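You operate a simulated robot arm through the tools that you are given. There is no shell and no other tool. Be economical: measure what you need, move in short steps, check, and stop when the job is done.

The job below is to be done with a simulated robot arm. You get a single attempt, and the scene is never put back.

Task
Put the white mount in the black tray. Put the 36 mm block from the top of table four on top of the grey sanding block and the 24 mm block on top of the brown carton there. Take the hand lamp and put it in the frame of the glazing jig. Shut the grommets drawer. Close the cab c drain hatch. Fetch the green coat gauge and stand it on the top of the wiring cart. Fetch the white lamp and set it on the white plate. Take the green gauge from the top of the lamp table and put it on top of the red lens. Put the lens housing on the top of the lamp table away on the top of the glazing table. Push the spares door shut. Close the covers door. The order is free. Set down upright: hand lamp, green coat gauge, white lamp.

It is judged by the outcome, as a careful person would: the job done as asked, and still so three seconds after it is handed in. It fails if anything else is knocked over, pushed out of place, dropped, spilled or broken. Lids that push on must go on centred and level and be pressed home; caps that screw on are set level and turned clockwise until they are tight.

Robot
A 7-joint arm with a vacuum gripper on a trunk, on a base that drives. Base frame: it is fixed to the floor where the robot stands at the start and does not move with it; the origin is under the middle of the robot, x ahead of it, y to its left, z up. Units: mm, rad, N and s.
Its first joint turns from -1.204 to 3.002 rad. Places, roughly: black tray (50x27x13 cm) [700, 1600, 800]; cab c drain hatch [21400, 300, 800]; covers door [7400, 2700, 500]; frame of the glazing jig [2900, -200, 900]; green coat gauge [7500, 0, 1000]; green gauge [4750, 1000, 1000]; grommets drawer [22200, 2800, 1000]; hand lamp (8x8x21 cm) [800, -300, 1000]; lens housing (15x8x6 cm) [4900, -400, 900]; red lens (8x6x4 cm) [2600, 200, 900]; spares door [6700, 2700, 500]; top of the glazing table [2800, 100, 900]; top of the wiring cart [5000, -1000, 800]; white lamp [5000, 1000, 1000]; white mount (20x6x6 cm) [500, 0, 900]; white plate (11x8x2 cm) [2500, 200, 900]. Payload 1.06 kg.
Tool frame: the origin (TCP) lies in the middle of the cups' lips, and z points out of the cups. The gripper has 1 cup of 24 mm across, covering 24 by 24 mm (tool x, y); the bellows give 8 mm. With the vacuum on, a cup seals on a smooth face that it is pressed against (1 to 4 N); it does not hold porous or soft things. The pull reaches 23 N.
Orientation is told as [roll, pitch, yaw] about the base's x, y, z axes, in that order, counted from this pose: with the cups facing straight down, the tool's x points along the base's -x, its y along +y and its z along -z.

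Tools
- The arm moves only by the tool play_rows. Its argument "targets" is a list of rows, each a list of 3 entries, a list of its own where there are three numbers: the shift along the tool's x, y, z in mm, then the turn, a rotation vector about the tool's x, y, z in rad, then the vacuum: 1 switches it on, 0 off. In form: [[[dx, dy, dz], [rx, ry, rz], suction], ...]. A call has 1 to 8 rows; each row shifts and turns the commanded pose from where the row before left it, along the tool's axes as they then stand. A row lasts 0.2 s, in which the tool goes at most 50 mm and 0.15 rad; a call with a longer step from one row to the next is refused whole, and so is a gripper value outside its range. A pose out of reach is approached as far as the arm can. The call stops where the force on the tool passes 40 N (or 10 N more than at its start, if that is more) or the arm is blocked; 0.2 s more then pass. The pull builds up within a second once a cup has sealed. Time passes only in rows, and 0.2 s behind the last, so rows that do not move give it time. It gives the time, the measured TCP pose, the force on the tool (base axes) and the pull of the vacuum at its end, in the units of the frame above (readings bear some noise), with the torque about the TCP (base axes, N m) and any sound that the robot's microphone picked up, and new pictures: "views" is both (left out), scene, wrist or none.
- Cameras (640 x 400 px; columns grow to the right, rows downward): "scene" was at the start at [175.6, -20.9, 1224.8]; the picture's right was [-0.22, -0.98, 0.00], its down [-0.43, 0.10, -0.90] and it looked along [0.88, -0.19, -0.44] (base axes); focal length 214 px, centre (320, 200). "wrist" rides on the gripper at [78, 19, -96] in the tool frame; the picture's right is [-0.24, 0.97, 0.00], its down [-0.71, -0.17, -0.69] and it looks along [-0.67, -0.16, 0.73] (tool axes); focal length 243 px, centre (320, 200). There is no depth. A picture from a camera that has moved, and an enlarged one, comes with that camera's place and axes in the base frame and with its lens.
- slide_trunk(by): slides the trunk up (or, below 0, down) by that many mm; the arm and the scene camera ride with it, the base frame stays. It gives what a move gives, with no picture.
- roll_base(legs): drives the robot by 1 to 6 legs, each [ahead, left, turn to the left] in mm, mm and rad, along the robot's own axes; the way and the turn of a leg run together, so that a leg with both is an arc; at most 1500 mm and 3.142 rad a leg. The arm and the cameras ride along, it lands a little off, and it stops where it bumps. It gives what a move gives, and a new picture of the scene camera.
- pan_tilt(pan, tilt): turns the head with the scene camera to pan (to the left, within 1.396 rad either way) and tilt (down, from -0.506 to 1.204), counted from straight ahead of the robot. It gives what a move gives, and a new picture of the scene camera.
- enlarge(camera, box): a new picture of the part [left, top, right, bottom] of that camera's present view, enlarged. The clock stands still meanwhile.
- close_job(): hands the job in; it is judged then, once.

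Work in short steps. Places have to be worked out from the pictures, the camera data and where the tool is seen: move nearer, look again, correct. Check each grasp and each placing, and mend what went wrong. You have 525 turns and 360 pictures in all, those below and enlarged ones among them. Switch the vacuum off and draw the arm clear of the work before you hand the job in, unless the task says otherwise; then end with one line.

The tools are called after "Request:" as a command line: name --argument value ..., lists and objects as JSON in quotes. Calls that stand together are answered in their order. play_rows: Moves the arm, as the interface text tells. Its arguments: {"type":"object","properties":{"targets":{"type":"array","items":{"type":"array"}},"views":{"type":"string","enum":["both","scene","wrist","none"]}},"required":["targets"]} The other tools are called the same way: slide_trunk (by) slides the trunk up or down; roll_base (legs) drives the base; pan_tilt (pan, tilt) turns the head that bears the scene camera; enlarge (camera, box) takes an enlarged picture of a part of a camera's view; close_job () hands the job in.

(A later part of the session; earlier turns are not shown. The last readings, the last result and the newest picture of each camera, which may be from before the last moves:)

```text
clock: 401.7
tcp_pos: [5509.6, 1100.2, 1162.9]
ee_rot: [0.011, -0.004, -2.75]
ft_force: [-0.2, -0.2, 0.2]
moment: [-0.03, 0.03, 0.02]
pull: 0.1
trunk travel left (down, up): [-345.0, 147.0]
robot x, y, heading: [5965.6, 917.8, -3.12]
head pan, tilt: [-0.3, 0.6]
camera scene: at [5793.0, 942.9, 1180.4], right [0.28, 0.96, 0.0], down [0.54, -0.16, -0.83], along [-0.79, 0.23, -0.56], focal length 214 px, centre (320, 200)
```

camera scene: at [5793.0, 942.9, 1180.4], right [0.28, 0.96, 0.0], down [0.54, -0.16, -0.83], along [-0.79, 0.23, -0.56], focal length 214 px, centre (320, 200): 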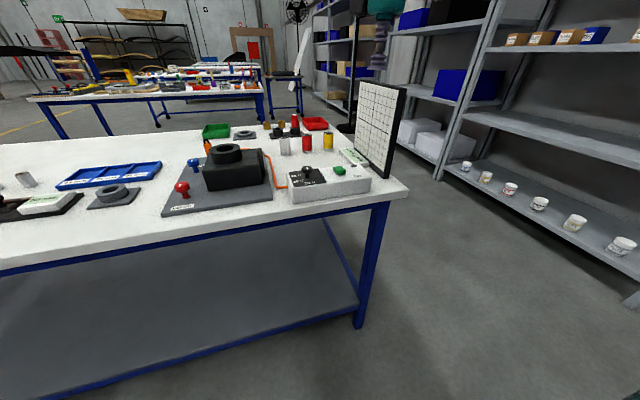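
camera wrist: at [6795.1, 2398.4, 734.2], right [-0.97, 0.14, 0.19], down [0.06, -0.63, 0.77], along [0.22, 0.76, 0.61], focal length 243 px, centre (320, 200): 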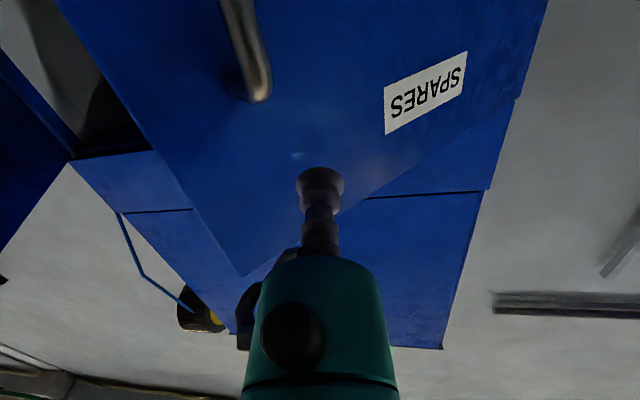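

The white lamp is at ≈[5000,1037]. The elbow should stay ~90 mm clear of the grid board. I approach the edge (x≈5360).

Request:
roll_base --legs '[[0, 60, -0.02], [420, 0, 0]]'

Request:
pan_tilt --pan -0.9 --tilt 0.5

Request:
play_rows --targets '[[[0, 0, 0], [0.01, 0.005, 0], 0]]' --views "wrist"

```text
clock: 404.9
tcp_pos: [5091.5, 1059.8, 1162.8]
ee_rot: [0.01, -0.005, -2.782]
ft_force: [-0.8, 0.4, -0.3]
moment: [0.0, -0.01, -0.03]
pull: 0.1
trunk travel left (down, up): [-345.0, 147.0]
robot x, y, heading: [5544.0, 863.9, 3.131]
head pan, tilt: [-0.3, 0.6]
camera scene: at [5369.8, 893.9, 1180.4], right [0.31, 0.95, 0.0], down [0.54, -0.17, -0.82], along [-0.78, 0.26, -0.57], focal length 214 px, centre (320, 200)
```

scene: 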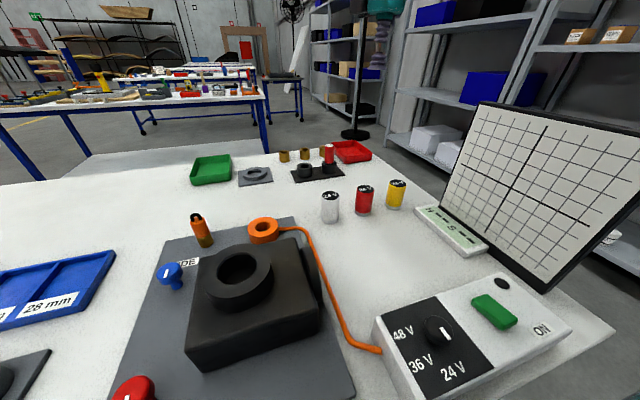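

```text
clock: 405.9
tcp_pos: [5091.3, 1059.9, 1163.6]
ee_rot: [0.012, -0.007, -2.781]
ft_force: [0.1, 0.6, 0.2]
moment: [-0.03, -0.01, -0.02]
pull: 0.1
trunk travel left (down, up): [-345.0, 147.0]
robot x, y, heading: [5546.2, 868.9, 3.129]
head pan, tilt: [-0.901, 0.499]
camera scene: at [5398.6, 938.6, 1189.5], right [0.79, 0.61, 0.0], down [0.29, -0.38, -0.88], along [-0.54, 0.7, -0.48], focal length 214 px, centre (320, 200)
```

scene: 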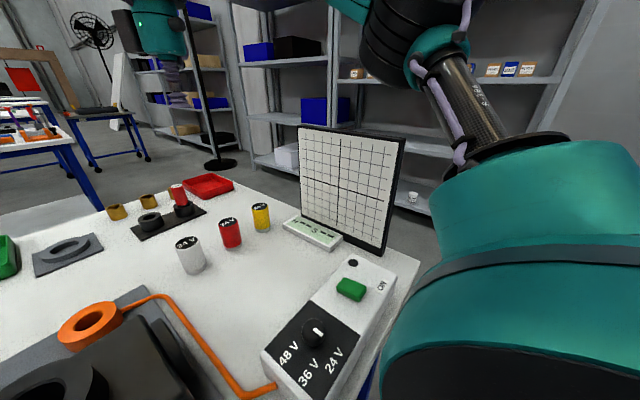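

```text
clock: 406.3
tcp_pos: [5091.8, 1059.6, 1161.7]
ee_rot: [0.0, -0.002, -2.783]
ft_force: [-0.2, -1.1, 0.1]
moment: [0.01, -0.02, 0.02]
pull: 0.1
trunk travel left (down, up): [-345.0, 147.0]
robot x, y, heading: [5542.9, 871.8, 3.13]
head pan, tilt: [-0.901, 0.499]
camera wrist: at [5172.9, 1069.2, 1259.0], right [0.12, -0.99, 0.0], down [-0.72, -0.09, 0.69], along [-0.68, -0.08, -0.73], focal length 243 px, centre (320, 200)
```

wrist: 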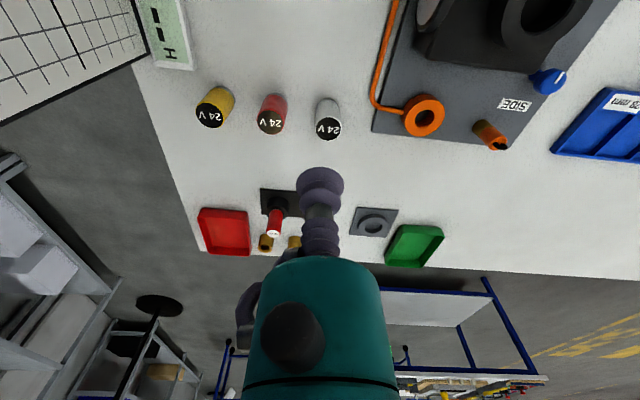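

White lamp top is at [5011,1037,929]. I move over it and lower the trunk.

Request:
play_rows --targets '[[[-42, -3.5, 0], [0, 0, 0], 0], [[-42, -3.4, 0], [0, 0, 0], 0], [[0, 0, 0], [0, 0, 0], 0]]' --views "none"

Request:
slide_trunk --by -165

Request:
play_rows --targets '[[[0, 0, 10], [0, 0, 0], 0], [[0, 0, 0], [0, 0, 0], 0]]' --views "both"

```text
clock: 407.1
tcp_pos: [5050.5, 1058.0, 1139.1]
ee_rot: [-0.001, -0.002, -2.784]
ft_force: [-0.7, -1.3, -0.3]
moment: [0.02, 0.01, 0.03]
pull: 0.1
out of reach, approached as far as the arm can: row 1, 2
trunk travel left (down, up): [-345.0, 147.0]
robot x, y, heading: [5545.0, 869.0, 3.125]
head pan, tilt: [-0.901, 0.499]
```

```text
clock: 408.9
tcp_pos: [5053.8, 1057.7, 974.2]
ee_rot: [0.0, -0.004, -2.784]
ft_force: [0.6, 0.9, 0.6]
moment: [0.02, -0.02, -0.02]
pull: 0.1
trunk travel left (down, up): [-180.0, 312.0]
robot x, y, heading: [5543.2, 866.4, 3.126]
head pan, tilt: [-0.901, 0.499]
```

```text
clock: 409.5
tcp_pos: [5055.1, 1056.4, 964.8]
ee_rot: [-0.001, -0.006, -2.781]
ft_force: [0.1, 0.2, -0.7]
moment: [0.02, 0.02, 0.0]
pull: 0.0
trunk travel left (down, up): [-180.0, 312.0]
robot x, y, heading: [5544.0, 865.2, 3.125]
head pan, tilt: [-0.901, 0.499]
camera scene: at [5361.8, 939.1, 1024.2], right [0.79, 0.61, 0.0], down [0.29, -0.38, -0.88], along [-0.54, 0.7, -0.48], focal length 214 px, centre (320, 200)
camera wrist: at [5137.1, 1065.8, 1060.2], right [0.12, -0.99, 0.0], down [-0.72, -0.09, 0.69], along [-0.68, -0.08, -0.72], focal length 243 px, centre (320, 200)
```

scene: 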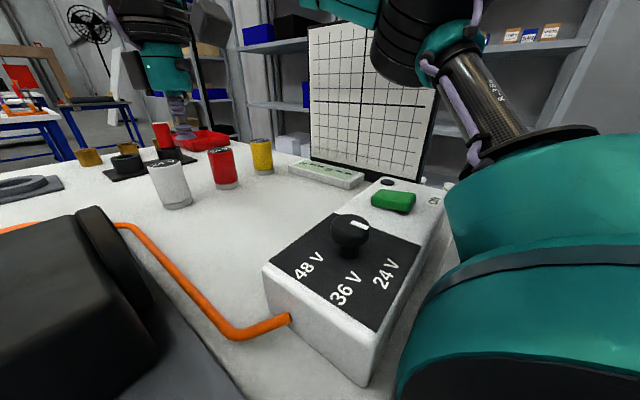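
wrist: 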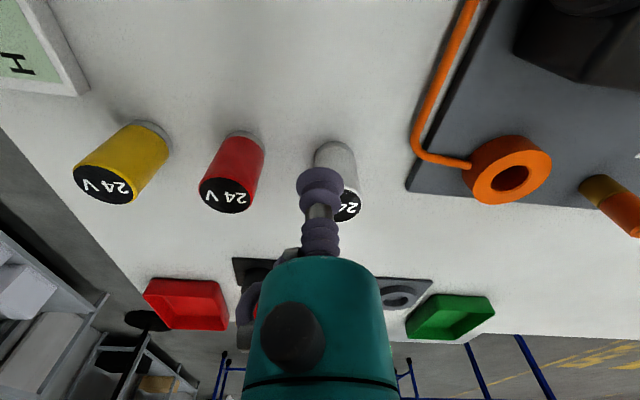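

Lamp top confirmed at ≈[5010,1034]. I shift the remaining 49 mm.

Request:
play_rows --targets '[[[-25, 2.5, 0], [0, 0, 0], 0], [[-24, 2.5, 0], [0, 0, 0], 0], [[0, 0, 0], [0, 0, 0], 0]]' --views "wrist"

```text
clock: 410.3
tcp_pos: [5020.7, 1044.3, 957.8]
ee_rot: [-0.003, -0.006, -2.784]
ft_force: [0.9, -1.4, 0.3]
moment: [-0.01, -0.01, 0.0]
pull: 0.1
out of reach, approached as far as the arm can: row 2
trunk travel left (down, up): [-180.0, 312.0]
robot x, y, heading: [5541.7, 864.9, 3.132]
head pan, tilt: [-0.901, 0.499]
camera wrist: at [5102.2, 1053.5, 1053.4], right [0.12, -0.99, 0.0], down [-0.72, -0.09, 0.69], along [-0.68, -0.08, -0.73], focal length 243 px, centre (320, 200)
```

wrist: 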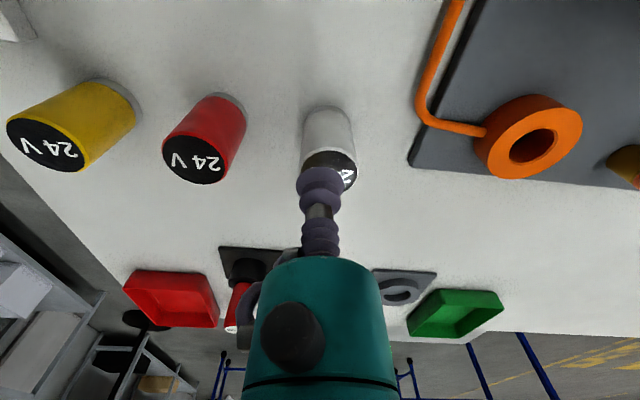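

The arm is at its limit; I nudge the base 13 mm ahead and 9 mm left instead.

Request:
roll_base --legs '[[13, 9, 0]]'

Request:
play_rows --targets '[[[0, 0, 10], [0.003, 0.006, 0], 0], [[0, 0, 0], [0, 0, 0], 0]]' --views "wrist"

Request:
enlarge --camera "wrist" --box '[260, 80, 380, 230]'

```text
clock: 411.1
tcp_pos: [5021.6, 1045.9, 958.6]
ee_rot: [0.0, -0.005, -2.787]
ft_force: [0.7, 0.2, -0.9]
moment: [0.03, -0.01, 0.02]
pull: 0.0
trunk travel left (down, up): [-180.0, 312.0]
robot x, y, heading: [5538.8, 864.7, 3.124]
head pan, tilt: [-0.901, 0.499]
stopped in leg 1: the robot was blocked; the commanded pose is now the measured one
camera scene: at [5361.8, 938.9, 1024.6], right [0.79, 0.61, -0.01], down [0.29, -0.38, -0.88], along [-0.54, 0.7, -0.48], focal length 214 px, centre (320, 200)
```

scene: 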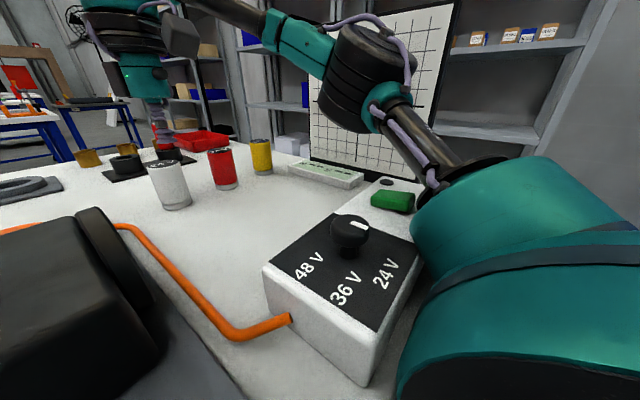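

```text
clock: 411.7
tcp_pos: [5019.5, 1046.7, 947.6]
ee_rot: [-0.004, 0.0, -2.786]
ft_force: [-0.5, -0.5, -0.3]
moment: [-0.01, 0.01, 0.01]
pull: 0.1
trunk travel left (down, up): [-180.0, 312.0]
robot x, y, heading: [5540.6, 865.4, 3.121]
head pan, tilt: [-0.901, 0.499]
camera wrist: at [5101.5, 1054.2, 1042.5], right [0.12, -0.99, 0.0], down [-0.72, -0.09, 0.68], along [-0.68, -0.08, -0.73], focal length 243 px, centre (320, 200)
```

wrist: 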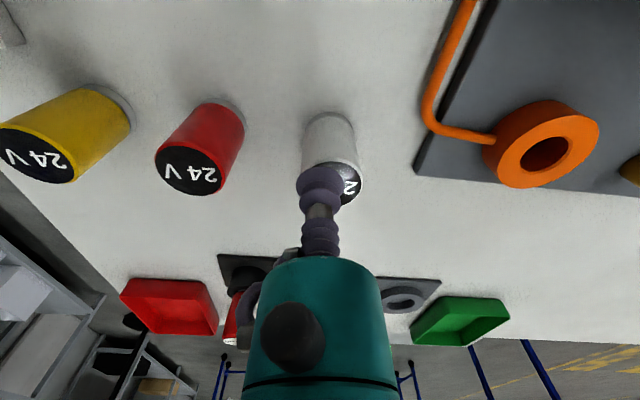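

```text
2.67 times, centred on (320, 155) of wrist
camera zoom: at [5101.5, 1054.2, 1042.5], right [0.12, -0.99, 0.0], down [-0.72, -0.09, 0.68], along [-0.68, -0.08, -0.73], focal length 647 px, centre (320, 320)
```

zoom: 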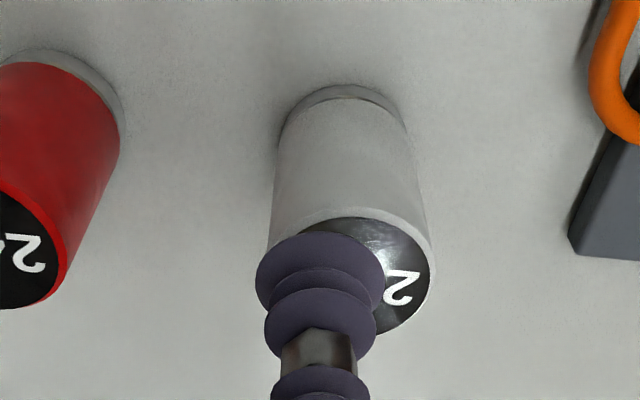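

The base is at the table. A slight turn left (0.02 rad) shifts the cup by about (−4,−10), which is what I need.

Request:
roll_base --legs '[[0, 0, 0.02]]'

Request:
play_rows --targets '[[[-5, 0, 3], [0, 0, 0], 0], [[0, 0, 0], [0, 0, 0], 0]]' --views "wrist"

Request:
enlarge --camera "wrist" --box '[260, 80, 380, 230]'

```text
clock: 412.5
tcp_pos: [5021.0, 1042.2, 946.7]
ee_rot: [-0.005, 0.001, -2.777]
ft_force: [-0.1, 0.6, 0.6]
moment: [0.01, 0.01, 0.0]
pull: 0.1
trunk travel left (down, up): [-180.0, 312.0]
robot x, y, heading: [5540.3, 865.8, 3.133]
head pan, tilt: [-0.901, 0.499]
stopped in leg 1: the robot was blocked; the commanded pose is now the measured one
camera scene: at [5362.4, 938.1, 1024.7], right [0.79, 0.62, -0.01], down [0.29, -0.38, -0.88], along [-0.54, 0.69, -0.48], focal length 214 px, centre (320, 200)
```

scene: 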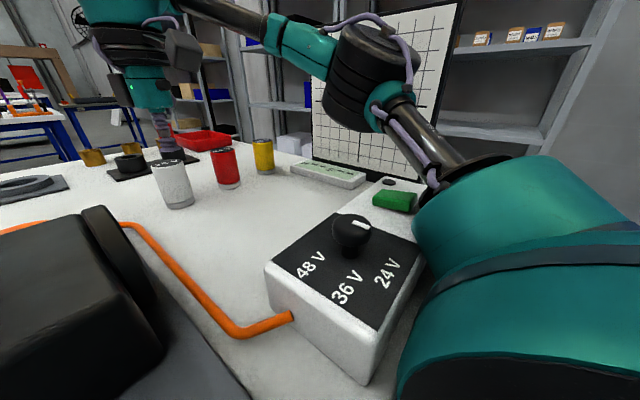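

```text
clock: 413.1
tcp_pos: [5015.1, 1038.8, 945.0]
ee_rot: [-0.003, -0.004, -2.774]
ft_force: [0.0, 0.3, -0.9]
moment: [-0.01, 0.0, 0.0]
pull: 0.0
trunk travel left (down, up): [-180.0, 312.0]
robot x, y, heading: [5539.8, 863.9, 3.136]
head pan, tilt: [-0.901, 0.499]
camera wrist: at [5096.4, 1048.5, 1040.4], right [0.13, -0.99, 0.0], down [-0.72, -0.1, 0.69], along [-0.68, -0.09, -0.73], focal length 243 px, centre (320, 200)
```

wrist: 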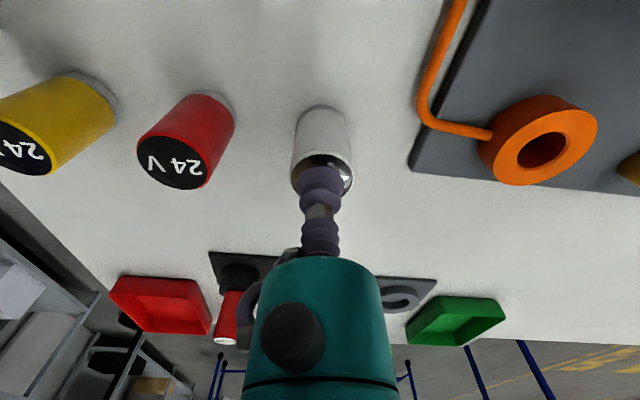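

```text
2.67 times, centred on (320, 155) of wrist
camera zoom: at [5096.4, 1048.5, 1040.4], right [0.13, -0.99, 0.0], down [-0.72, -0.1, 0.69], along [-0.68, -0.09, -0.73], focal length 647 px, centre (320, 320)
```

zoom: 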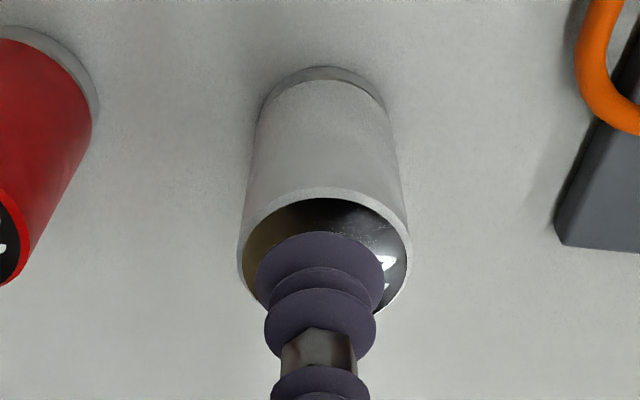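

Now within ~4 mm of the centre. I descend with the vacuum on.

Request:
play_rows --targets '[[[-2, 0, 8], [0, 0, 0], 1], [[0, 0, 5], [0, 0, 0], 1], [[0, 0, 3], [0, 0, 0], 1], [[0, 0, 3], [0, 0, 0], 1], [[0, 0, 0], [0, 0, 0], 1], [[0, 0, 0], [0, 0, 0], 1]]' --views "none"

```text
clock: 414.5
tcp_pos: [5014.3, 1037.3, 925.9]
ee_rot: [-0.005, 0.002, -2.775]
ft_force: [1.2, 1.2, 3.2]
moment: [0.01, 0.07, -0.03]
pull: 22.9
trunk travel left (down, up): [-180.0, 312.0]
robot x, y, heading: [5542.9, 868.0, 3.134]
head pan, tilt: [-0.901, 0.499]
```

Sealed. I lift by the arm and retract slightly.

Request:
play_rows --targets '[[[2, 0, -10], [0, 0, 0], 1], [[10, 0, -30], [0, 0, 0], 1], [[30, 0, -30], [0, 0, 0], 1], [[35, 0, -20], [0, 0, 0], 1]]' --views "both"

```text
clock: 415.5
tcp_pos: [5084.6, 1062.8, 1013.4]
ee_rot: [-0.005, 0.001, -2.774]
ft_force: [-0.1, -0.6, -1.8]
moment: [0.04, 0.0, -0.01]
pull: 23.0
trunk travel left (down, up): [-180.0, 312.0]
robot x, y, heading: [5540.4, 862.1, 3.132]
head pan, tilt: [-0.901, 0.499]
camera scene: at [5362.7, 935.8, 1024.5], right [0.79, 0.62, -0.01], down [0.29, -0.38, -0.88], along [-0.55, 0.69, -0.47], focal length 214 px, centre (320, 200)
camera wrist: at [5165.4, 1072.4, 1109.2], right [0.13, -0.99, 0.0], down [-0.72, -0.1, 0.68], along [-0.68, -0.08, -0.73], focal length 243 px, centre (320, 200)
```

scene: 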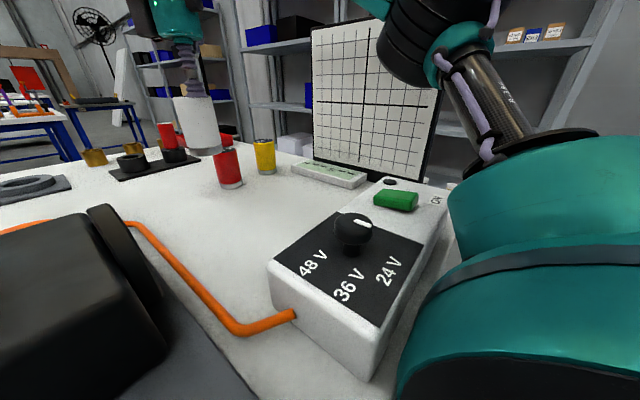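
wrist: 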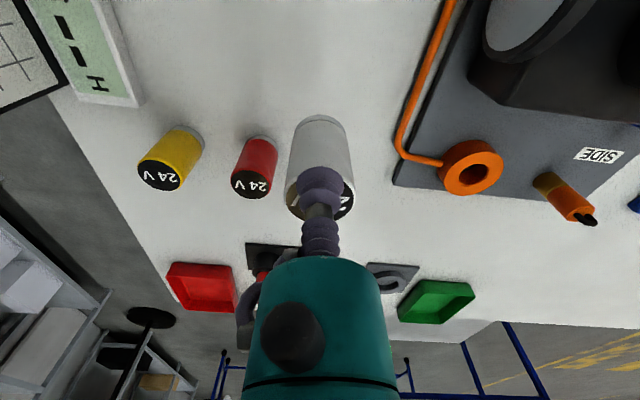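

Gripped (lamp ≈62 mm long). I raise the trunk, back off and take the wall lane back to the glazing table's near side.

Request:
slide_trunk --by 160

Request:
roll_base --legs '[[-420, 0, 0], [0, -930, 0], [1200, 0, 0]]'

Request:
pan_tilt --pan 0.0 --tilt 0.5

```text
clock: 417.3
tcp_pos: [5088.2, 1062.5, 1183.9]
ee_rot: [-0.016, -0.029, -2.776]
ft_force: [0.7, 0.2, -1.0]
moment: [0.02, -0.01, 0.02]
pull: 23.2
trunk travel left (down, up): [-340.0, 152.0]
robot x, y, heading: [5541.7, 866.7, 3.137]
head pan, tilt: [-0.901, 0.499]
```

```text
clock: 429.9
tcp_pos: [4343.9, 2006.9, 1183.4]
ee_rot: [-0.015, -0.029, -2.799]
ft_force: [0.0, -0.1, -1.1]
moment: [0.0, -0.01, -0.01]
pull: 22.9
trunk travel left (down, up): [-340.0, 152.0]
robot x, y, heading: [4791.9, 1800.0, 3.116]
head pan, tilt: [-0.901, 0.499]
camera scene: at [4647.6, 1872.1, 1184.4], right [0.8, 0.6, 0.0], down [0.29, -0.38, -0.88], along [-0.53, 0.7, -0.48], focal length 214 px, centre (320, 200)
```

scene: 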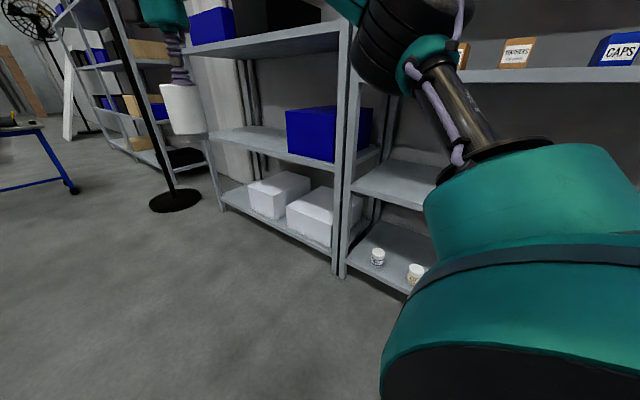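

```text
clock: 431.1
tcp_pos: [4343.9, 2006.4, 1183.1]
ee_rot: [-0.017, -0.027, -2.8]
ft_force: [-1.0, -0.1, -1.5]
moment: [-0.01, -0.02, -0.01]
pull: 22.7
trunk travel left (down, up): [-340.0, 152.0]
robot x, y, heading: [4793.9, 1801.6, 3.109]
head pan, tilt: [0.0, 0.499]
camera scene: at [4611.3, 1801.8, 1184.4], right [0.03, 1.0, 0.0], down [0.48, -0.01, -0.88], along [-0.88, 0.02, -0.48], focal length 214 px, centre (320, 200)
```

scene: 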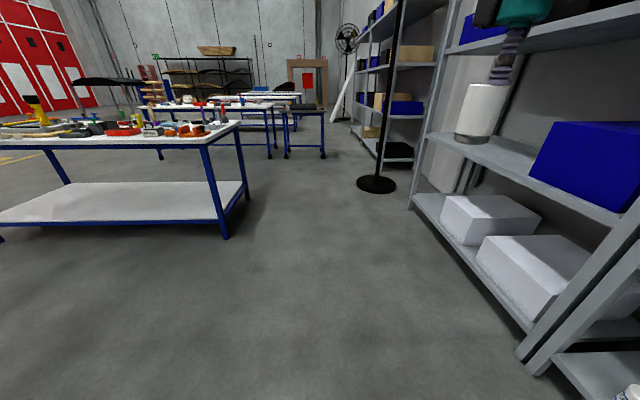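

Lane clear. I drive on 2.8 m, then turn to face +x.

Request:
roll_base --legs '[[1400, 0, 0.03], [1450, 0, 0], [0, 0, 3.14]]'

Request:
roll_base --legs '[[0, -1380, 0]]'

Request:
pan_tilt --pan -0.2 --tilt 0.8

```text
clock: 452.1
tcp_pos: [2365.7, 1654.7, 1184.1]
ee_rot: [-0.015, -0.027, 0.267]
ft_force: [-0.6, 0.1, 0.5]
moment: [0.02, -0.04, -0.02]
pull: 0.1
trunk travel left (down, up): [-340.0, 152.0]
robot x, y, heading: [1936.8, 1900.0, -0.106]
head pan, tilt: [0.0, 0.499]
camera scene: at [2120.5, 1875.8, 1184.5], right [-0.1, -0.99, 0.0], down [-0.48, 0.05, -0.88], along [0.87, -0.09, -0.48], focal length 214 px, centre (320, 200)
```

scene: 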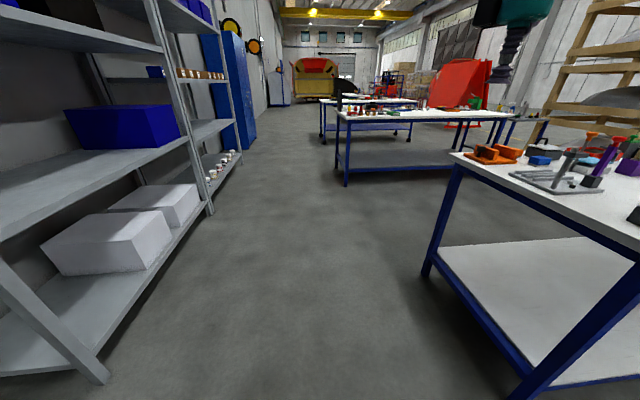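

```text
clock: 459.1
tcp_pos: [2209.6, 255.0, 1183.2]
ee_rot: [-0.014, -0.028, 0.252]
ft_force: [-0.2, 0.1, -1.1]
moment: [0.02, 0.03, 0.01]
pull: 0.0
trunk travel left (down, up): [-340.0, 152.0]
robot x, y, heading: [1781.3, 502.7, -0.117]
head pan, tilt: [0.0, 0.499]
camera scene: at [1966.8, 479.5, 1184.5], right [-0.12, -0.99, 0.0], down [-0.48, 0.06, -0.88], along [0.87, -0.1, -0.48], focal length 214 px, centre (320, 200)
```

scene: 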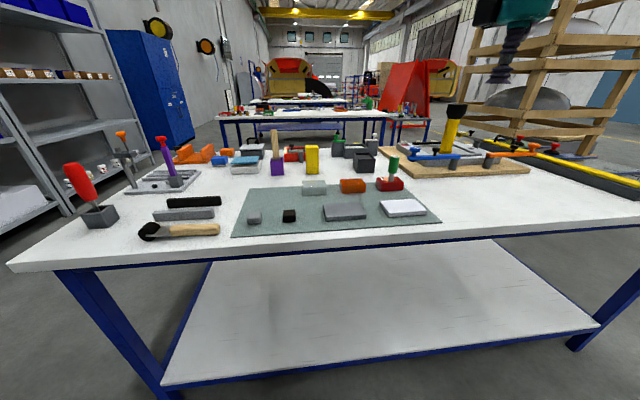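

```text
clock: 459.9
tcp_pos: [2209.3, 254.7, 1183.5]
ee_rot: [-0.015, -0.026, 0.253]
ft_force: [0.0, -0.3, -0.2]
moment: [-0.02, -0.04, -0.01]
pull: 0.1
trunk travel left (down, up): [-340.0, 152.0]
robot x, y, heading: [1779.0, 502.4, -0.119]
head pan, tilt: [-0.201, 0.799]
camera scene: at [1953.1, 465.1, 1158.6], right [-0.31, -0.95, 0.0], down [-0.68, 0.22, -0.7], along [0.66, -0.22, -0.72], focal length 214 px, centre (320, 200)
```

scene: 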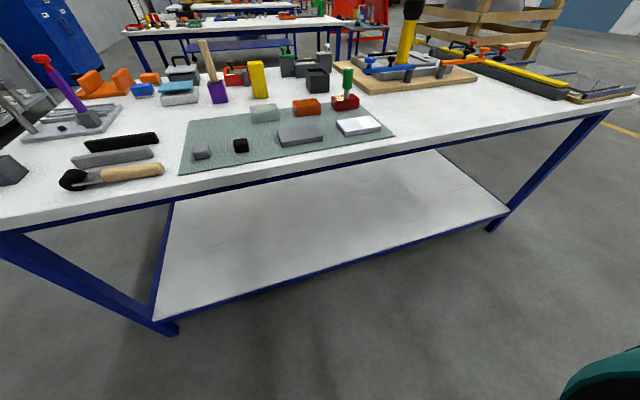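

The pull has dropped to 0: the white lamp was lost on the way. I must find it. I turn to look back along the path I came.

Request:
roll_base --legs '[[0, 0, 1.7]]'

Request:
pan_tilt --pan 0.0 --tilt 0.4

```text
clock: 464.4
tcp_pos: [1965.8, 961.1, 1183.4]
ee_rot: [-0.017, -0.029, 1.966]
ft_force: [0.9, -0.3, -0.7]
moment: [0.01, -0.02, 0.0]
pull: 0.2
trunk travel left (down, up): [-340.0, 152.0]
robot x, y, heading: [1784.3, 501.3, 1.598]
head pan, tilt: [-0.201, 0.799]
camera scene: at [1795.8, 673.1, 1158.5], right [0.98, -0.17, 0.0], down [-0.12, -0.71, -0.7], along [0.12, 0.69, -0.72], focal length 214 px, centre (320, 200)
```

scene: 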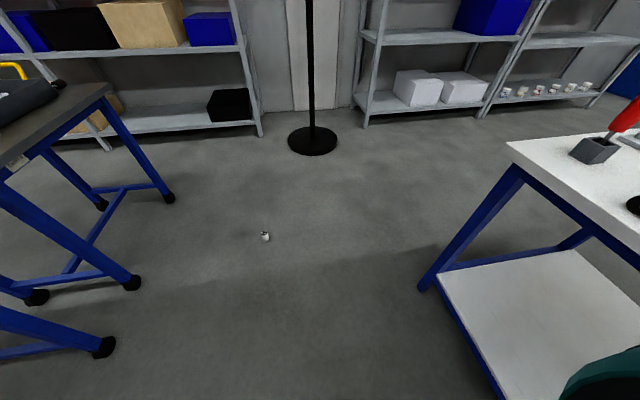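

```text
clock: 465.3
tcp_pos: [1966.9, 962.3, 1185.0]
ee_rot: [-0.017, -0.029, 1.966]
ft_force: [-0.1, 1.2, 1.4]
moment: [0.02, -0.04, -0.01]
pull: 0.0
trunk travel left (down, up): [-340.0, 152.0]
robot x, y, heading: [1786.3, 501.1, 1.601]
head pan, tilt: [0.0, 0.4]
camera scene: at [1779.4, 686.2, 1193.5], right [1.0, 0.03, 0.0], down [0.01, -0.39, -0.92], along [-0.02, 0.92, -0.39], focal length 214 px, centre (320, 200)
```

scene: 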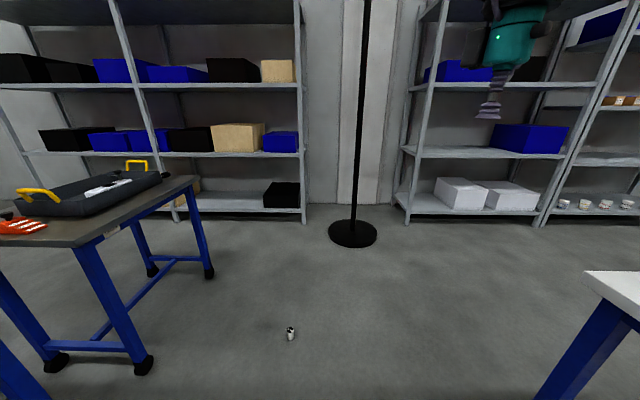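

The lamp is on the floor just ahead. I enlarge it.

Request:
enlarge --camera "scene" --box '[260, 310, 320, 350]'

```text
10.00 times, centred on (290, 330) of scene
camera zoom: at [1779.4, 686.2, 1193.5], right [1.0, 0.03, 0.0], down [0.01, -0.39, -0.92], along [-0.02, 0.92, -0.39], focal length 2145 px, centre (620, -1100)
```

zoom: 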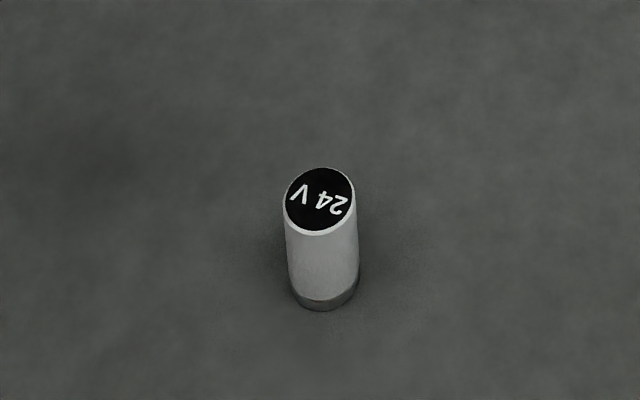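

It stands upright and intact on the floor at ≈[1596,1497]. I position the robot so it lies ahead to the right, and will reach down with the trunk lowered.

Request:
roll_base --legs '[[600, 350, -0.03]]'

Request:
pan_tilt --pan -0.2 --tilt 1.0

Request:
slide_trunk --by -335

Request:
play_rows --targets '[[[0, 0, 0], [-0.017, 0.029, 0], 0], [[0, 0, 0], [0, 0, 0], 0]]' --views "both"

```text
clock: 469.1
tcp_pos: [1640.1, 1551.9, 1184.2]
ee_rot: [-0.015, -0.028, 1.928]
ft_force: [-0.5, -0.9, -0.1]
moment: [0.04, 0.01, 0.02]
pull: 0.1
trunk travel left (down, up): [-340.0, 152.0]
robot x, y, heading: [1439.1, 1097.7, 1.555]
head pan, tilt: [0.0, 0.4]
camera scene: at [1443.6, 1284.0, 1193.6], right [1.0, -0.01, 0.0], down [0.0, -0.39, -0.92], along [0.01, 0.92, -0.39], focal length 214 px, centre (320, 200)
```

scene: 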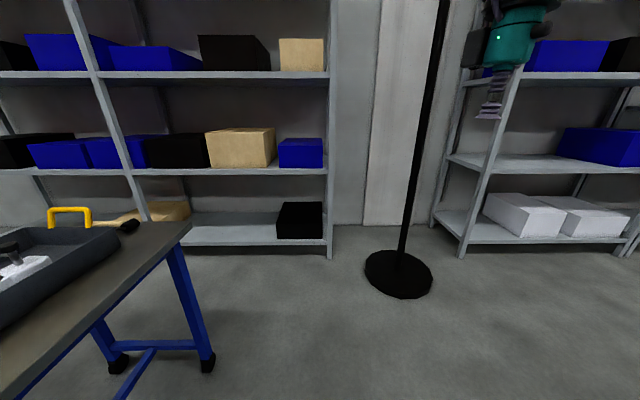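

```text
clock: 470.1
tcp_pos: [1640.0, 1551.4, 1183.8]
ee_rot: [-0.015, -0.026, 1.929]
ft_force: [-0.5, 0.3, 0.4]
moment: [0.0, -0.01, -0.03]
pull: 0.1
trunk travel left (down, up): [-340.0, 152.0]
robot x, y, heading: [1438.3, 1100.1, 1.557]
head pan, tilt: [-0.201, 1.0]
camera scene: at [1457.3, 1259.3, 1143.4], right [0.98, -0.21, 0.0], down [-0.18, -0.82, -0.54], along [0.11, 0.53, -0.84], focal length 214 px, centre (320, 200)
```

scene: 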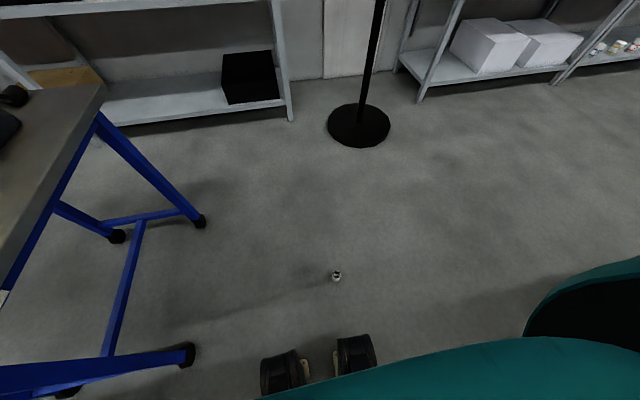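

```text
clock: 473.4
tcp_pos: [1641.3, 1551.4, 849.4]
ee_rot: [-0.014, -0.028, 1.928]
ft_force: [0.2, -0.5, -0.8]
moment: [0.0, 0.0, 0.0]
pull: 0.1
trunk travel left (down, up): [-5.0, 487.0]
robot x, y, heading: [1441.1, 1096.2, 1.561]
head pan, tilt: [-0.201, 1.0]
```

```text
clock: 474.0
tcp_pos: [1640.6, 1552.5, 849.4]
ee_rot: [0.002, 0.001, 1.928]
ft_force: [-0.8, -0.3, 0.4]
moment: [0.01, -0.03, 0.03]
pull: 0.1
trunk travel left (down, up): [-5.0, 487.0]
robot x, y, heading: [1437.1, 1096.9, 1.562]
head pan, tilt: [-0.201, 1.0]
camera scene: at [1458.4, 1354.8, 802.2], right [0.98, -0.21, 0.0], down [-0.18, -0.82, -0.54], along [0.11, 0.53, -0.84], focal length 214 px, centre (320, 200)
camera wrist: at [1651.2, 1471.2, 945.2], right [-0.99, -0.12, 0.0], down [-0.09, 0.72, 0.68], along [-0.08, 0.68, -0.73], focal length 243 px, centre (320, 200)
```

scene: 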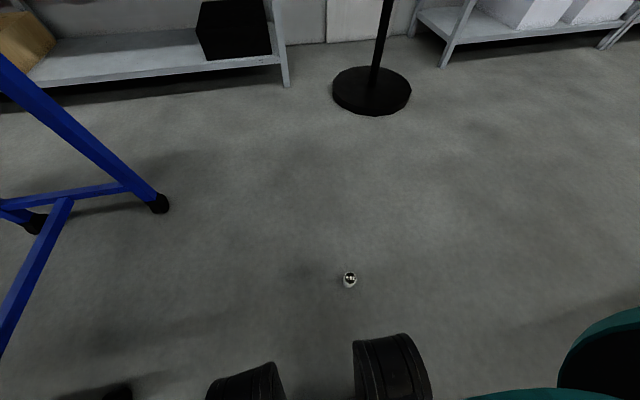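
wrist: 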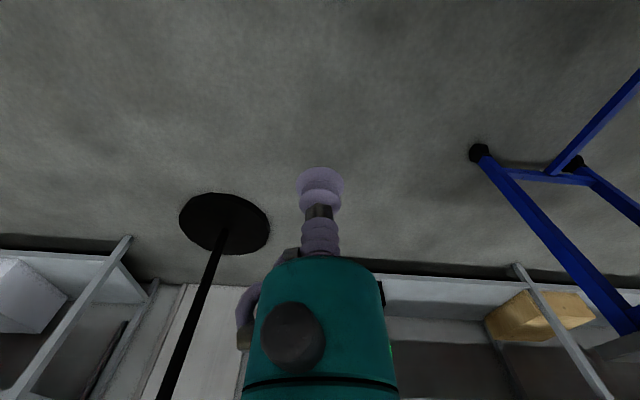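

Lamp at ≈[1588,1496] on the floor. I move over it and descend step by step to see how low the arm can go.

Request:
play_rows --targets '[[[18, 33, 0], [0, 0, 0], 0], [[17, 33, 0], [0, 0, 0], 0], [[0, 0, 50], [0, 0, 0], 0], [[0, 0, 50], [0, 0, 0], 0], [[0, 0, 50], [0, 0, 0], 0], [[0, 0, 50], [0, 0, 0], 0], [[0, 0, 50], [0, 0, 0], 0]]' --views "none"

Request:
play_rows --targets '[[[0, 0, 50], [0, 0, 0], 0], [[0, 0, 50], [0, 0, 0], 0], [[0, 0, 50], [0, 0, 0], 0], [[0, 0, 50], [0, 0, 0], 0], [[0, 0, 0], [0, 0, 0], 0]]' --views "both"

```text
clock: 475.6
tcp_pos: [1592.1, 1494.3, 596.0]
ee_rot: [0.003, 0.0, 1.927]
ft_force: [0.9, -0.4, 0.1]
moment: [-0.01, 0.0, -0.03]
pull: 0.1
trunk travel left (down, up): [-5.0, 487.0]
robot x, y, heading: [1443.3, 1100.5, 1.557]
head pan, tilt: [-0.201, 1.0]
```

```text
clock: 476.8
tcp_pos: [1590.0, 1493.9, 396.3]
ee_rot: [0.001, -0.001, 1.929]
ft_force: [-0.3, 0.8, 0.4]
moment: [-0.01, 0.02, -0.01]
pull: 0.2
trunk travel left (down, up): [-5.0, 487.0]
robot x, y, heading: [1436.9, 1100.7, 1.556]
head pan, tilt: [-0.201, 1.0]
camera scene: at [1458.4, 1354.8, 802.2], right [0.98, -0.21, 0.0], down [-0.18, -0.82, -0.54], along [0.11, 0.53, -0.84], focal length 214 px, centre (320, 200)
camera wrist: at [1601.4, 1414.3, 492.0], right [-0.99, -0.12, 0.0], down [-0.09, 0.72, 0.68], along [-0.08, 0.68, -0.73], focal length 243 px, centre (320, 200)
```

scene: 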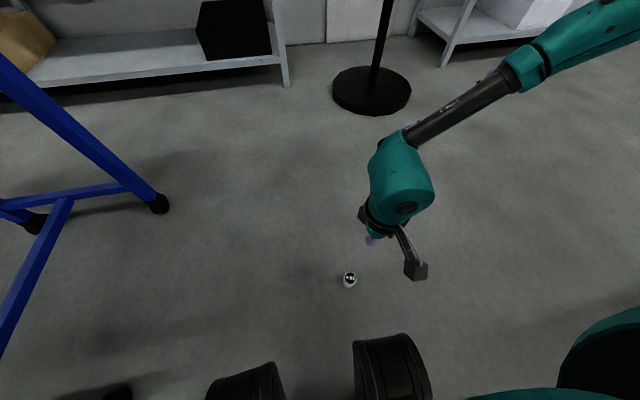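
wrist: 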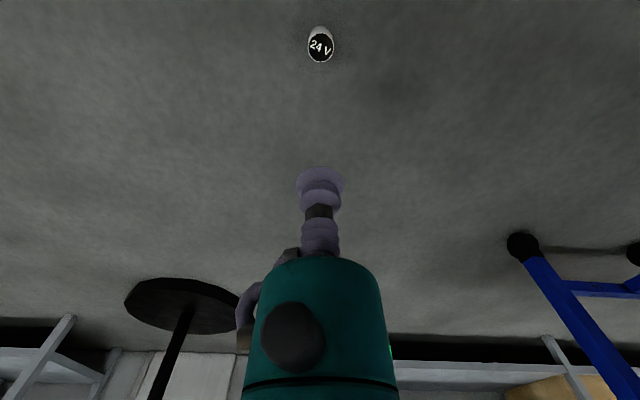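

Good. Lamp top ≈[1594,1497]; correct slightly and descend to z≈150.

Request:
play_rows --targets '[[[-1.4, -4.8, 40], [0, 0, 0], 0], [[0, 0, 50], [0, 0, 0], 0], [[0, 0, 50], [0, 0, 0], 0], [[0, 0, 50], [0, 0, 0], 0], [[0, 0, 50], [0, 0, 0], 0], [[0, 0, 0], [0, 0, 0], 0]]' --views "wrist"

```text
clock: 478.2
tcp_pos: [1612.3, 1497.5, 183.3]
ee_rot: [0.002, 0.0, 1.928]
ft_force: [0.1, -0.4, -0.2]
moment: [0.01, -0.01, -0.02]
pull: 0.1
out of reach, approached as far as the arm can: row 5
trunk travel left (down, up): [-5.0, 487.0]
robot x, y, heading: [1439.8, 1101.7, 1.56]
head pan, tilt: [-0.201, 1.0]
camera wrist: at [1622.9, 1416.7, 279.2], right [-0.99, -0.12, 0.0], down [-0.09, 0.72, 0.68], along [-0.08, 0.68, -0.73], focal length 243 px, centre (320, 200)
```

wrist: 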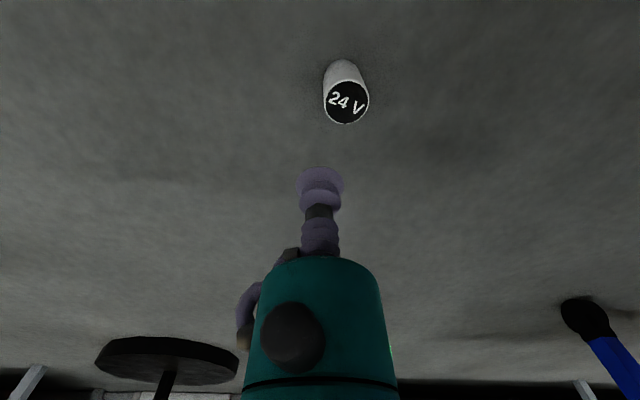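

The leftward limit shows up at low heights. I strafe the base 90 mm left so the lamp lies further right.

Request:
roll_base --legs '[[0, 90, 0]]'

Request:
play_rows --targets '[[[10, -35, 0], [0, 0, 0], 0], [[10, -35, 0], [0, 0, 0], 0], [[0, 0, 30], [0, 0, 0], 0], [[0, 0, 0], [0, 0, 0], 0]]' --views "wrist"

```text
clock: 479.3
tcp_pos: [1524.9, 1497.9, 182.9]
ee_rot: [0.003, -0.001, 1.93]
ft_force: [0.4, 0.3, 0.3]
moment: [0.02, 0.01, 0.0]
pull: 0.1
trunk travel left (down, up): [-5.0, 487.0]
robot x, y, heading: [1349.2, 1100.8, 1.558]
head pan, tilt: [-0.201, 1.0]
camera scene: at [1370.1, 1355.9, 802.2], right [0.98, -0.21, 0.0], down [-0.18, -0.82, -0.54], along [0.11, 0.53, -0.84], focal length 214 px, centre (320, 200)
```

scene: 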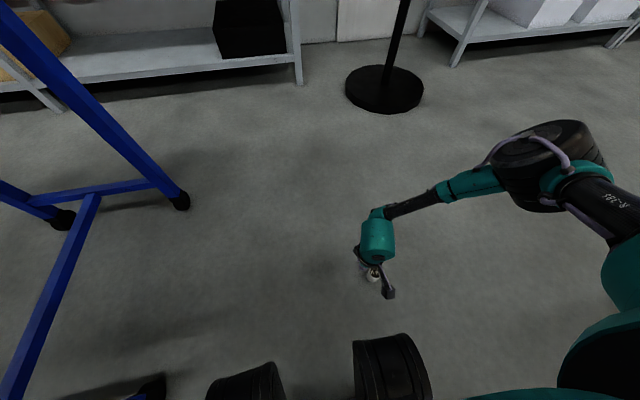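

```text
clock: 480.3
tcp_pos: [1595.5, 1503.0, 150.1]
ee_rot: [0.002, -0.001, 1.928]
ft_force: [0.5, -0.8, 0.2]
moment: [0.03, 0.03, -0.01]
pull: 0.1
trunk travel left (down, up): [-5.0, 487.0]
robot x, y, heading: [1350.4, 1098.8, 1.559]
head pan, tilt: [-0.201, 1.0]
camera wrist: at [1606.8, 1423.0, 247.7], right [-0.99, -0.12, 0.0], down [-0.09, 0.72, 0.68], along [-0.08, 0.68, -0.73], focal length 243 px, centre (320, 200)
```

wrist: 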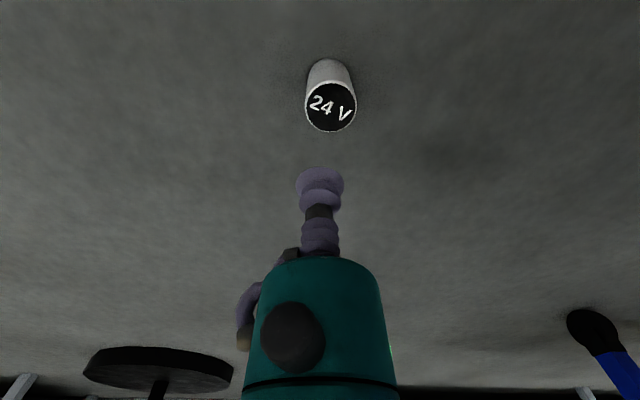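

Top at ≈[1590,1497]. Correct and descend close to it.

Request:
play_rows --targets '[[[3.7, 7.3, 20], [0, 0, 0], 1], [[0, 0, 30], [0, 0, 0], 1], [[0, 0, 15], [0, 0, 0], 1], [[0, 0, 0], [0, 0, 0], 1]]' --views "wrist"

Request:
enlarge --camera "wrist" --box '[260, 80, 380, 230]'

```text
clock: 481.3
tcp_pos: [1602.8, 1494.8, 139.9]
ee_rot: [0.002, -0.001, 1.927]
ft_force: [-0.1, 1.1, 0.7]
moment: [-0.01, 0.04, 0.02]
pull: 0.1
out of reach, approached as far as the arm can: row 1, 2, 3
trunk travel left (down, up): [-5.0, 487.0]
robot x, y, heading: [1348.3, 1104.1, 1.557]
head pan, tilt: [-0.201, 1.0]
camera wrist: at [1614.1, 1415.3, 236.0], right [-0.99, -0.12, 0.0], down [-0.09, 0.72, 0.68], along [-0.08, 0.68, -0.73], focal length 243 px, centre (320, 200)
```

wrist: 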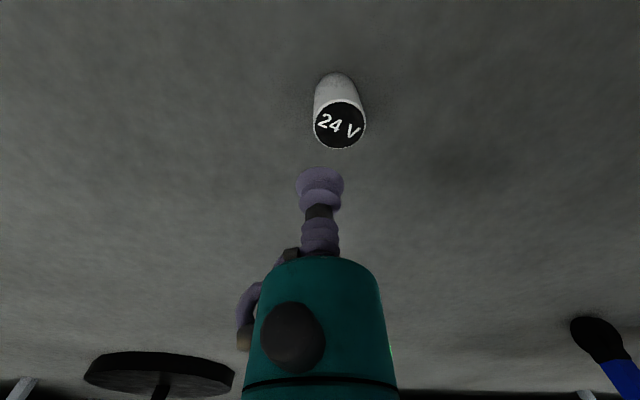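

```text
2.67 times, centred on (320, 155) of wrist
camera zoom: at [1614.1, 1415.3, 236.0], right [-0.99, -0.12, 0.0], down [-0.09, 0.72, 0.68], along [-0.08, 0.68, -0.73], focal length 647 px, centre (320, 320)
```

zoom: 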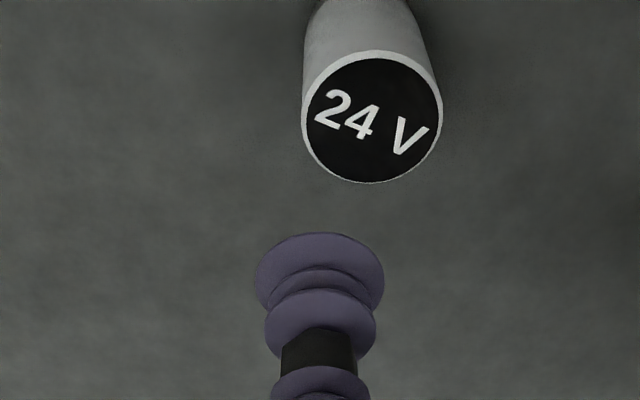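

The arm's limit depends on position. I test how low it can go further to the right (clear floor there).

Request:
play_rows --targets '[[[14, -38, 0], [0, 0, 0], 0], [[14, -38, 0], [0, 0, 0], 0], [[0, 0, 25], [0, 0, 0], 0], [[0, 0, 25], [0, 0, 0], 0], [[0, 0, 25], [0, 0, 0], 0], [[0, 0, 0], [0, 0, 0], 0]]' --views "none"

Request:
play_rows --targets '[[[40, 0, 0], [0, 0, 0], 0], [[40, 0, 0], [0, 0, 0], 0], [[0, 0, 20], [0, 0, 0], 0], [[0, 0, 20], [0, 0, 0], 0], [[0, 0, 0], [0, 0, 0], 0]]' --views "none"

```text
clock: 482.7
tcp_pos: [1665.2, 1478.5, 124.9]
ee_rot: [0.0, 0.001, 1.925]
ft_force: [-1.0, 0.4, -0.3]
moment: [-0.02, 0.02, -0.04]
pull: 0.0
out of reach, approached as far as the arm can: row 2, 3, 4, 5
trunk travel left (down, up): [-5.0, 487.0]
robot x, y, heading: [1347.4, 1102.5, 1.552]
head pan, tilt: [-0.201, 1.0]
```

```text
clock: 483.9
tcp_pos: [1699.7, 1410.5, 124.8]
ee_rot: [0.002, 0.0, 1.928]
ft_force: [0.3, 0.9, -1.2]
moment: [0.03, -0.01, -0.02]
pull: 0.1
out of reach, approached as far as the arm can: row 2, 3, 4
trunk travel left (down, up): [-5.0, 487.0]
robot x, y, heading: [1351.7, 1102.7, 1.564]
head pan, tilt: [-0.201, 1.0]
```

Lower is possible at larger radius, it seems. I test further out.

Request:
play_rows --targets '[[[-45, 0, 0], [0, 0, 0], 0], [[-45, 0, 0], [0, 0, 0], 0], [[-45, 0, 0], [0, 0, 0], 0], [[-45, 0, 0], [0, 0, 0], 0], [[0, 0, 25], [0, 0, 0], 0], [[0, 0, 25], [0, 0, 0], 0], [[0, 0, 0], [0, 0, 0], 0]]' --views "none"

Request:
play_rows --targets '[[[0, 45, 0], [0, 0, 0], 0], [[0, 45, 0], [0, 0, 0], 0], [[0, 0, 25], [0, 0, 0], 0], [[0, 0, 0], [0, 0, 0], 0]]' --views "scene"

```text
clock: 485.5
tcp_pos: [1626.9, 1542.7, 140.9]
ee_rot: [-0.002, 0.0, 1.926]
ft_force: [0.0, -0.6, 0.4]
moment: [0.02, 0.01, 0.02]
pull: 0.1
out of reach, approached as far as the arm can: row 2, 3, 4, 5, 6
trunk travel left (down, up): [-5.0, 487.0]
robot x, y, heading: [1352.4, 1101.2, 1.555]
head pan, tilt: [-0.201, 1.0]
```

```text
clock: 486.5
tcp_pos: [1559.8, 1503.2, 159.7]
ee_rot: [0.004, 0.0, 1.926]
ft_force: [0.6, 0.0, 0.5]
moment: [0.0, 0.02, 0.02]
pull: 0.0
out of reach, approached as far as the arm can: row 1, 2, 3
trunk travel left (down, up): [-5.0, 487.0]
robot x, y, heading: [1352.5, 1099.5, 1.555]
head pan, tilt: [-0.201, 1.0]
camera scene: at [1370.0, 1355.9, 802.2], right [0.98, -0.21, 0.0], down [-0.18, -0.82, -0.54], along [0.11, 0.53, -0.84], focal length 214 px, centre (320, 200)
```

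scene: 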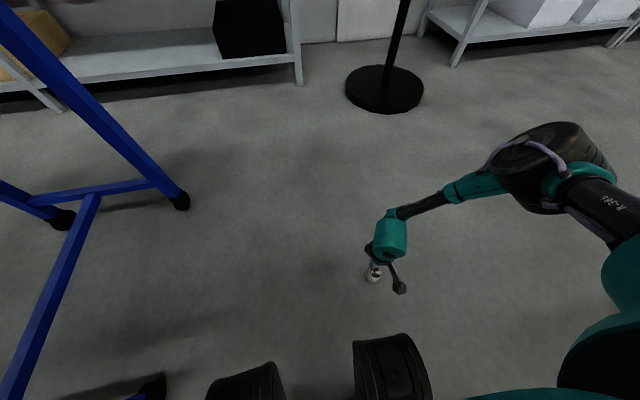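

The reach pattern fits an elbow that stays fixed; I test whether moving the arm at a higher level to the left first lets the elbow go elsewhere.

Request:
play_rows --targets '[[[0, 0, -50], [0, 0, 0], 0], [[0, 0, -50], [0, 0, 0], 0], [[0, 0, -50], [0, 0, 0], 0], [[0, 0, -50], [0, 0, 0], 0], [[0, 0, -50], [0, 0, 0], 0], [[0, 0, -50], [0, 0, 0], 0]]' --views "none"

Request:
play_rows --targets '[[[0, 0, 0], [0, 0, -0.14], 0], [[0, 0, 0], [0, 0, -0.14], 0], [[0, 0, 0], [0, 0, -0.14], 0], [[0, 0, 0], [0, 0, -0.14], 0], [[0, 45, 0], [0, 0, 0], 0], [[0, 45, 0], [0, 0, 0], 0], [[0, 45, 0], [0, 0, 0], 0], [[0, 45, 0], [0, 0, 0], 0]]' --views "scene"

```text
clock: 487.9
tcp_pos: [1560.9, 1503.4, 461.2]
ee_rot: [0.003, 0.001, 1.929]
ft_force: [0.6, -0.5, -0.6]
moment: [0.02, 0.0, -0.01]
pull: 0.0
trunk travel left (down, up): [-5.0, 487.0]
robot x, y, heading: [1350.8, 1104.5, 1.558]
head pan, tilt: [-0.201, 1.0]
```

```text
clock: 489.7
tcp_pos: [1468.0, 1393.9, 457.0]
ee_rot: [0.002, -0.003, 2.487]
ft_force: [0.5, 0.1, 0.0]
moment: [0.0, 0.01, 0.0]
pull: 0.1
out of reach, approached as far as the arm can: row 8
trunk travel left (down, up): [-5.0, 487.0]
robot x, y, heading: [1352.5, 1102.1, 1.561]
head pan, tilt: [-0.201, 1.0]
camera scene: at [1370.1, 1355.8, 802.2], right [0.98, -0.21, 0.0], down [-0.18, -0.82, -0.54], along [0.11, 0.53, -0.84], focal length 214 px, centre (320, 200)
```

scene: 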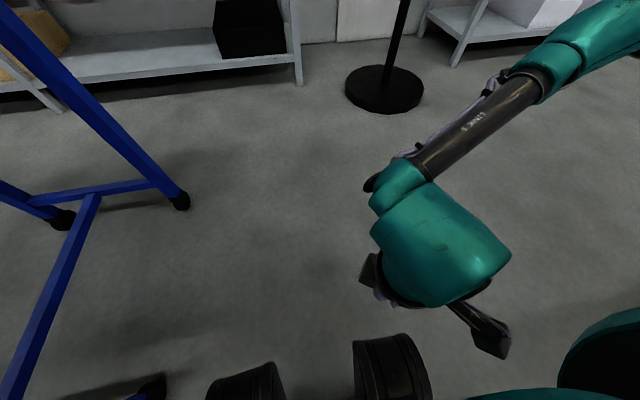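

I test the other side: swing the arm to the robot's right, where the first joint has plenty of range, to see how low the tool can reach there.

Request:
play_rows --targets '[[[0, -30, 0], [0, 0, 0.145], 0], [[0, -30, 0], [0, 0, 0.145], 0], [[0, -30, 0], [0, 0, 0.145], 0], [[0, -30, 0], [0, 0, 0.145], 0], [[0, -30, 0], [0, 0, 0.145], 0], [[0, -30, 0], [0, 0, 0.145], 0], [[0, -30, 0], [0, 0, 0.145], 0], [[0, -30, 0], [0, 0, 0.145], 0]]' --views "none"

Request:
play_rows --targets '[[[0, -45, 0], [0, 0, 0.1], 0], [[0, -45, 0], [0, 0, 0.1], 0], [[0, -45, 0], [0, 0, 0.1], 0], [[0, 0, 50], [0, 0, 0], 0], [[0, 0, 50], [0, 0, 0], 0], [[0, 0, 50], [0, 0, 0], 0], [[0, 0, 50], [0, 0, 0], 0], [[0, 0, 50], [0, 0, 0], 0]]' --views "none"

```text
clock: 491.5
tcp_pos: [1679.4, 1482.6, 453.2]
ee_rot: [0.001, 0.003, 1.326]
ft_force: [0.1, 0.4, -0.4]
moment: [0.02, -0.04, -0.01]
pull: 0.1
trunk travel left (down, up): [-5.0, 487.0]
robot x, y, heading: [1350.9, 1096.7, 1.558]
head pan, tilt: [-0.201, 1.0]
```

```text
clock: 493.3
tcp_pos: [1802.0, 1436.2, 204.0]
ee_rot: [-0.001, 0.002, 1.025]
ft_force: [-1.2, 0.5, 0.3]
moment: [-0.01, -0.03, 0.02]
pull: 0.1
trunk travel left (down, up): [-5.0, 487.0]
robot x, y, heading: [1348.1, 1102.4, 1.559]
head pan, tilt: [-0.201, 1.0]
```

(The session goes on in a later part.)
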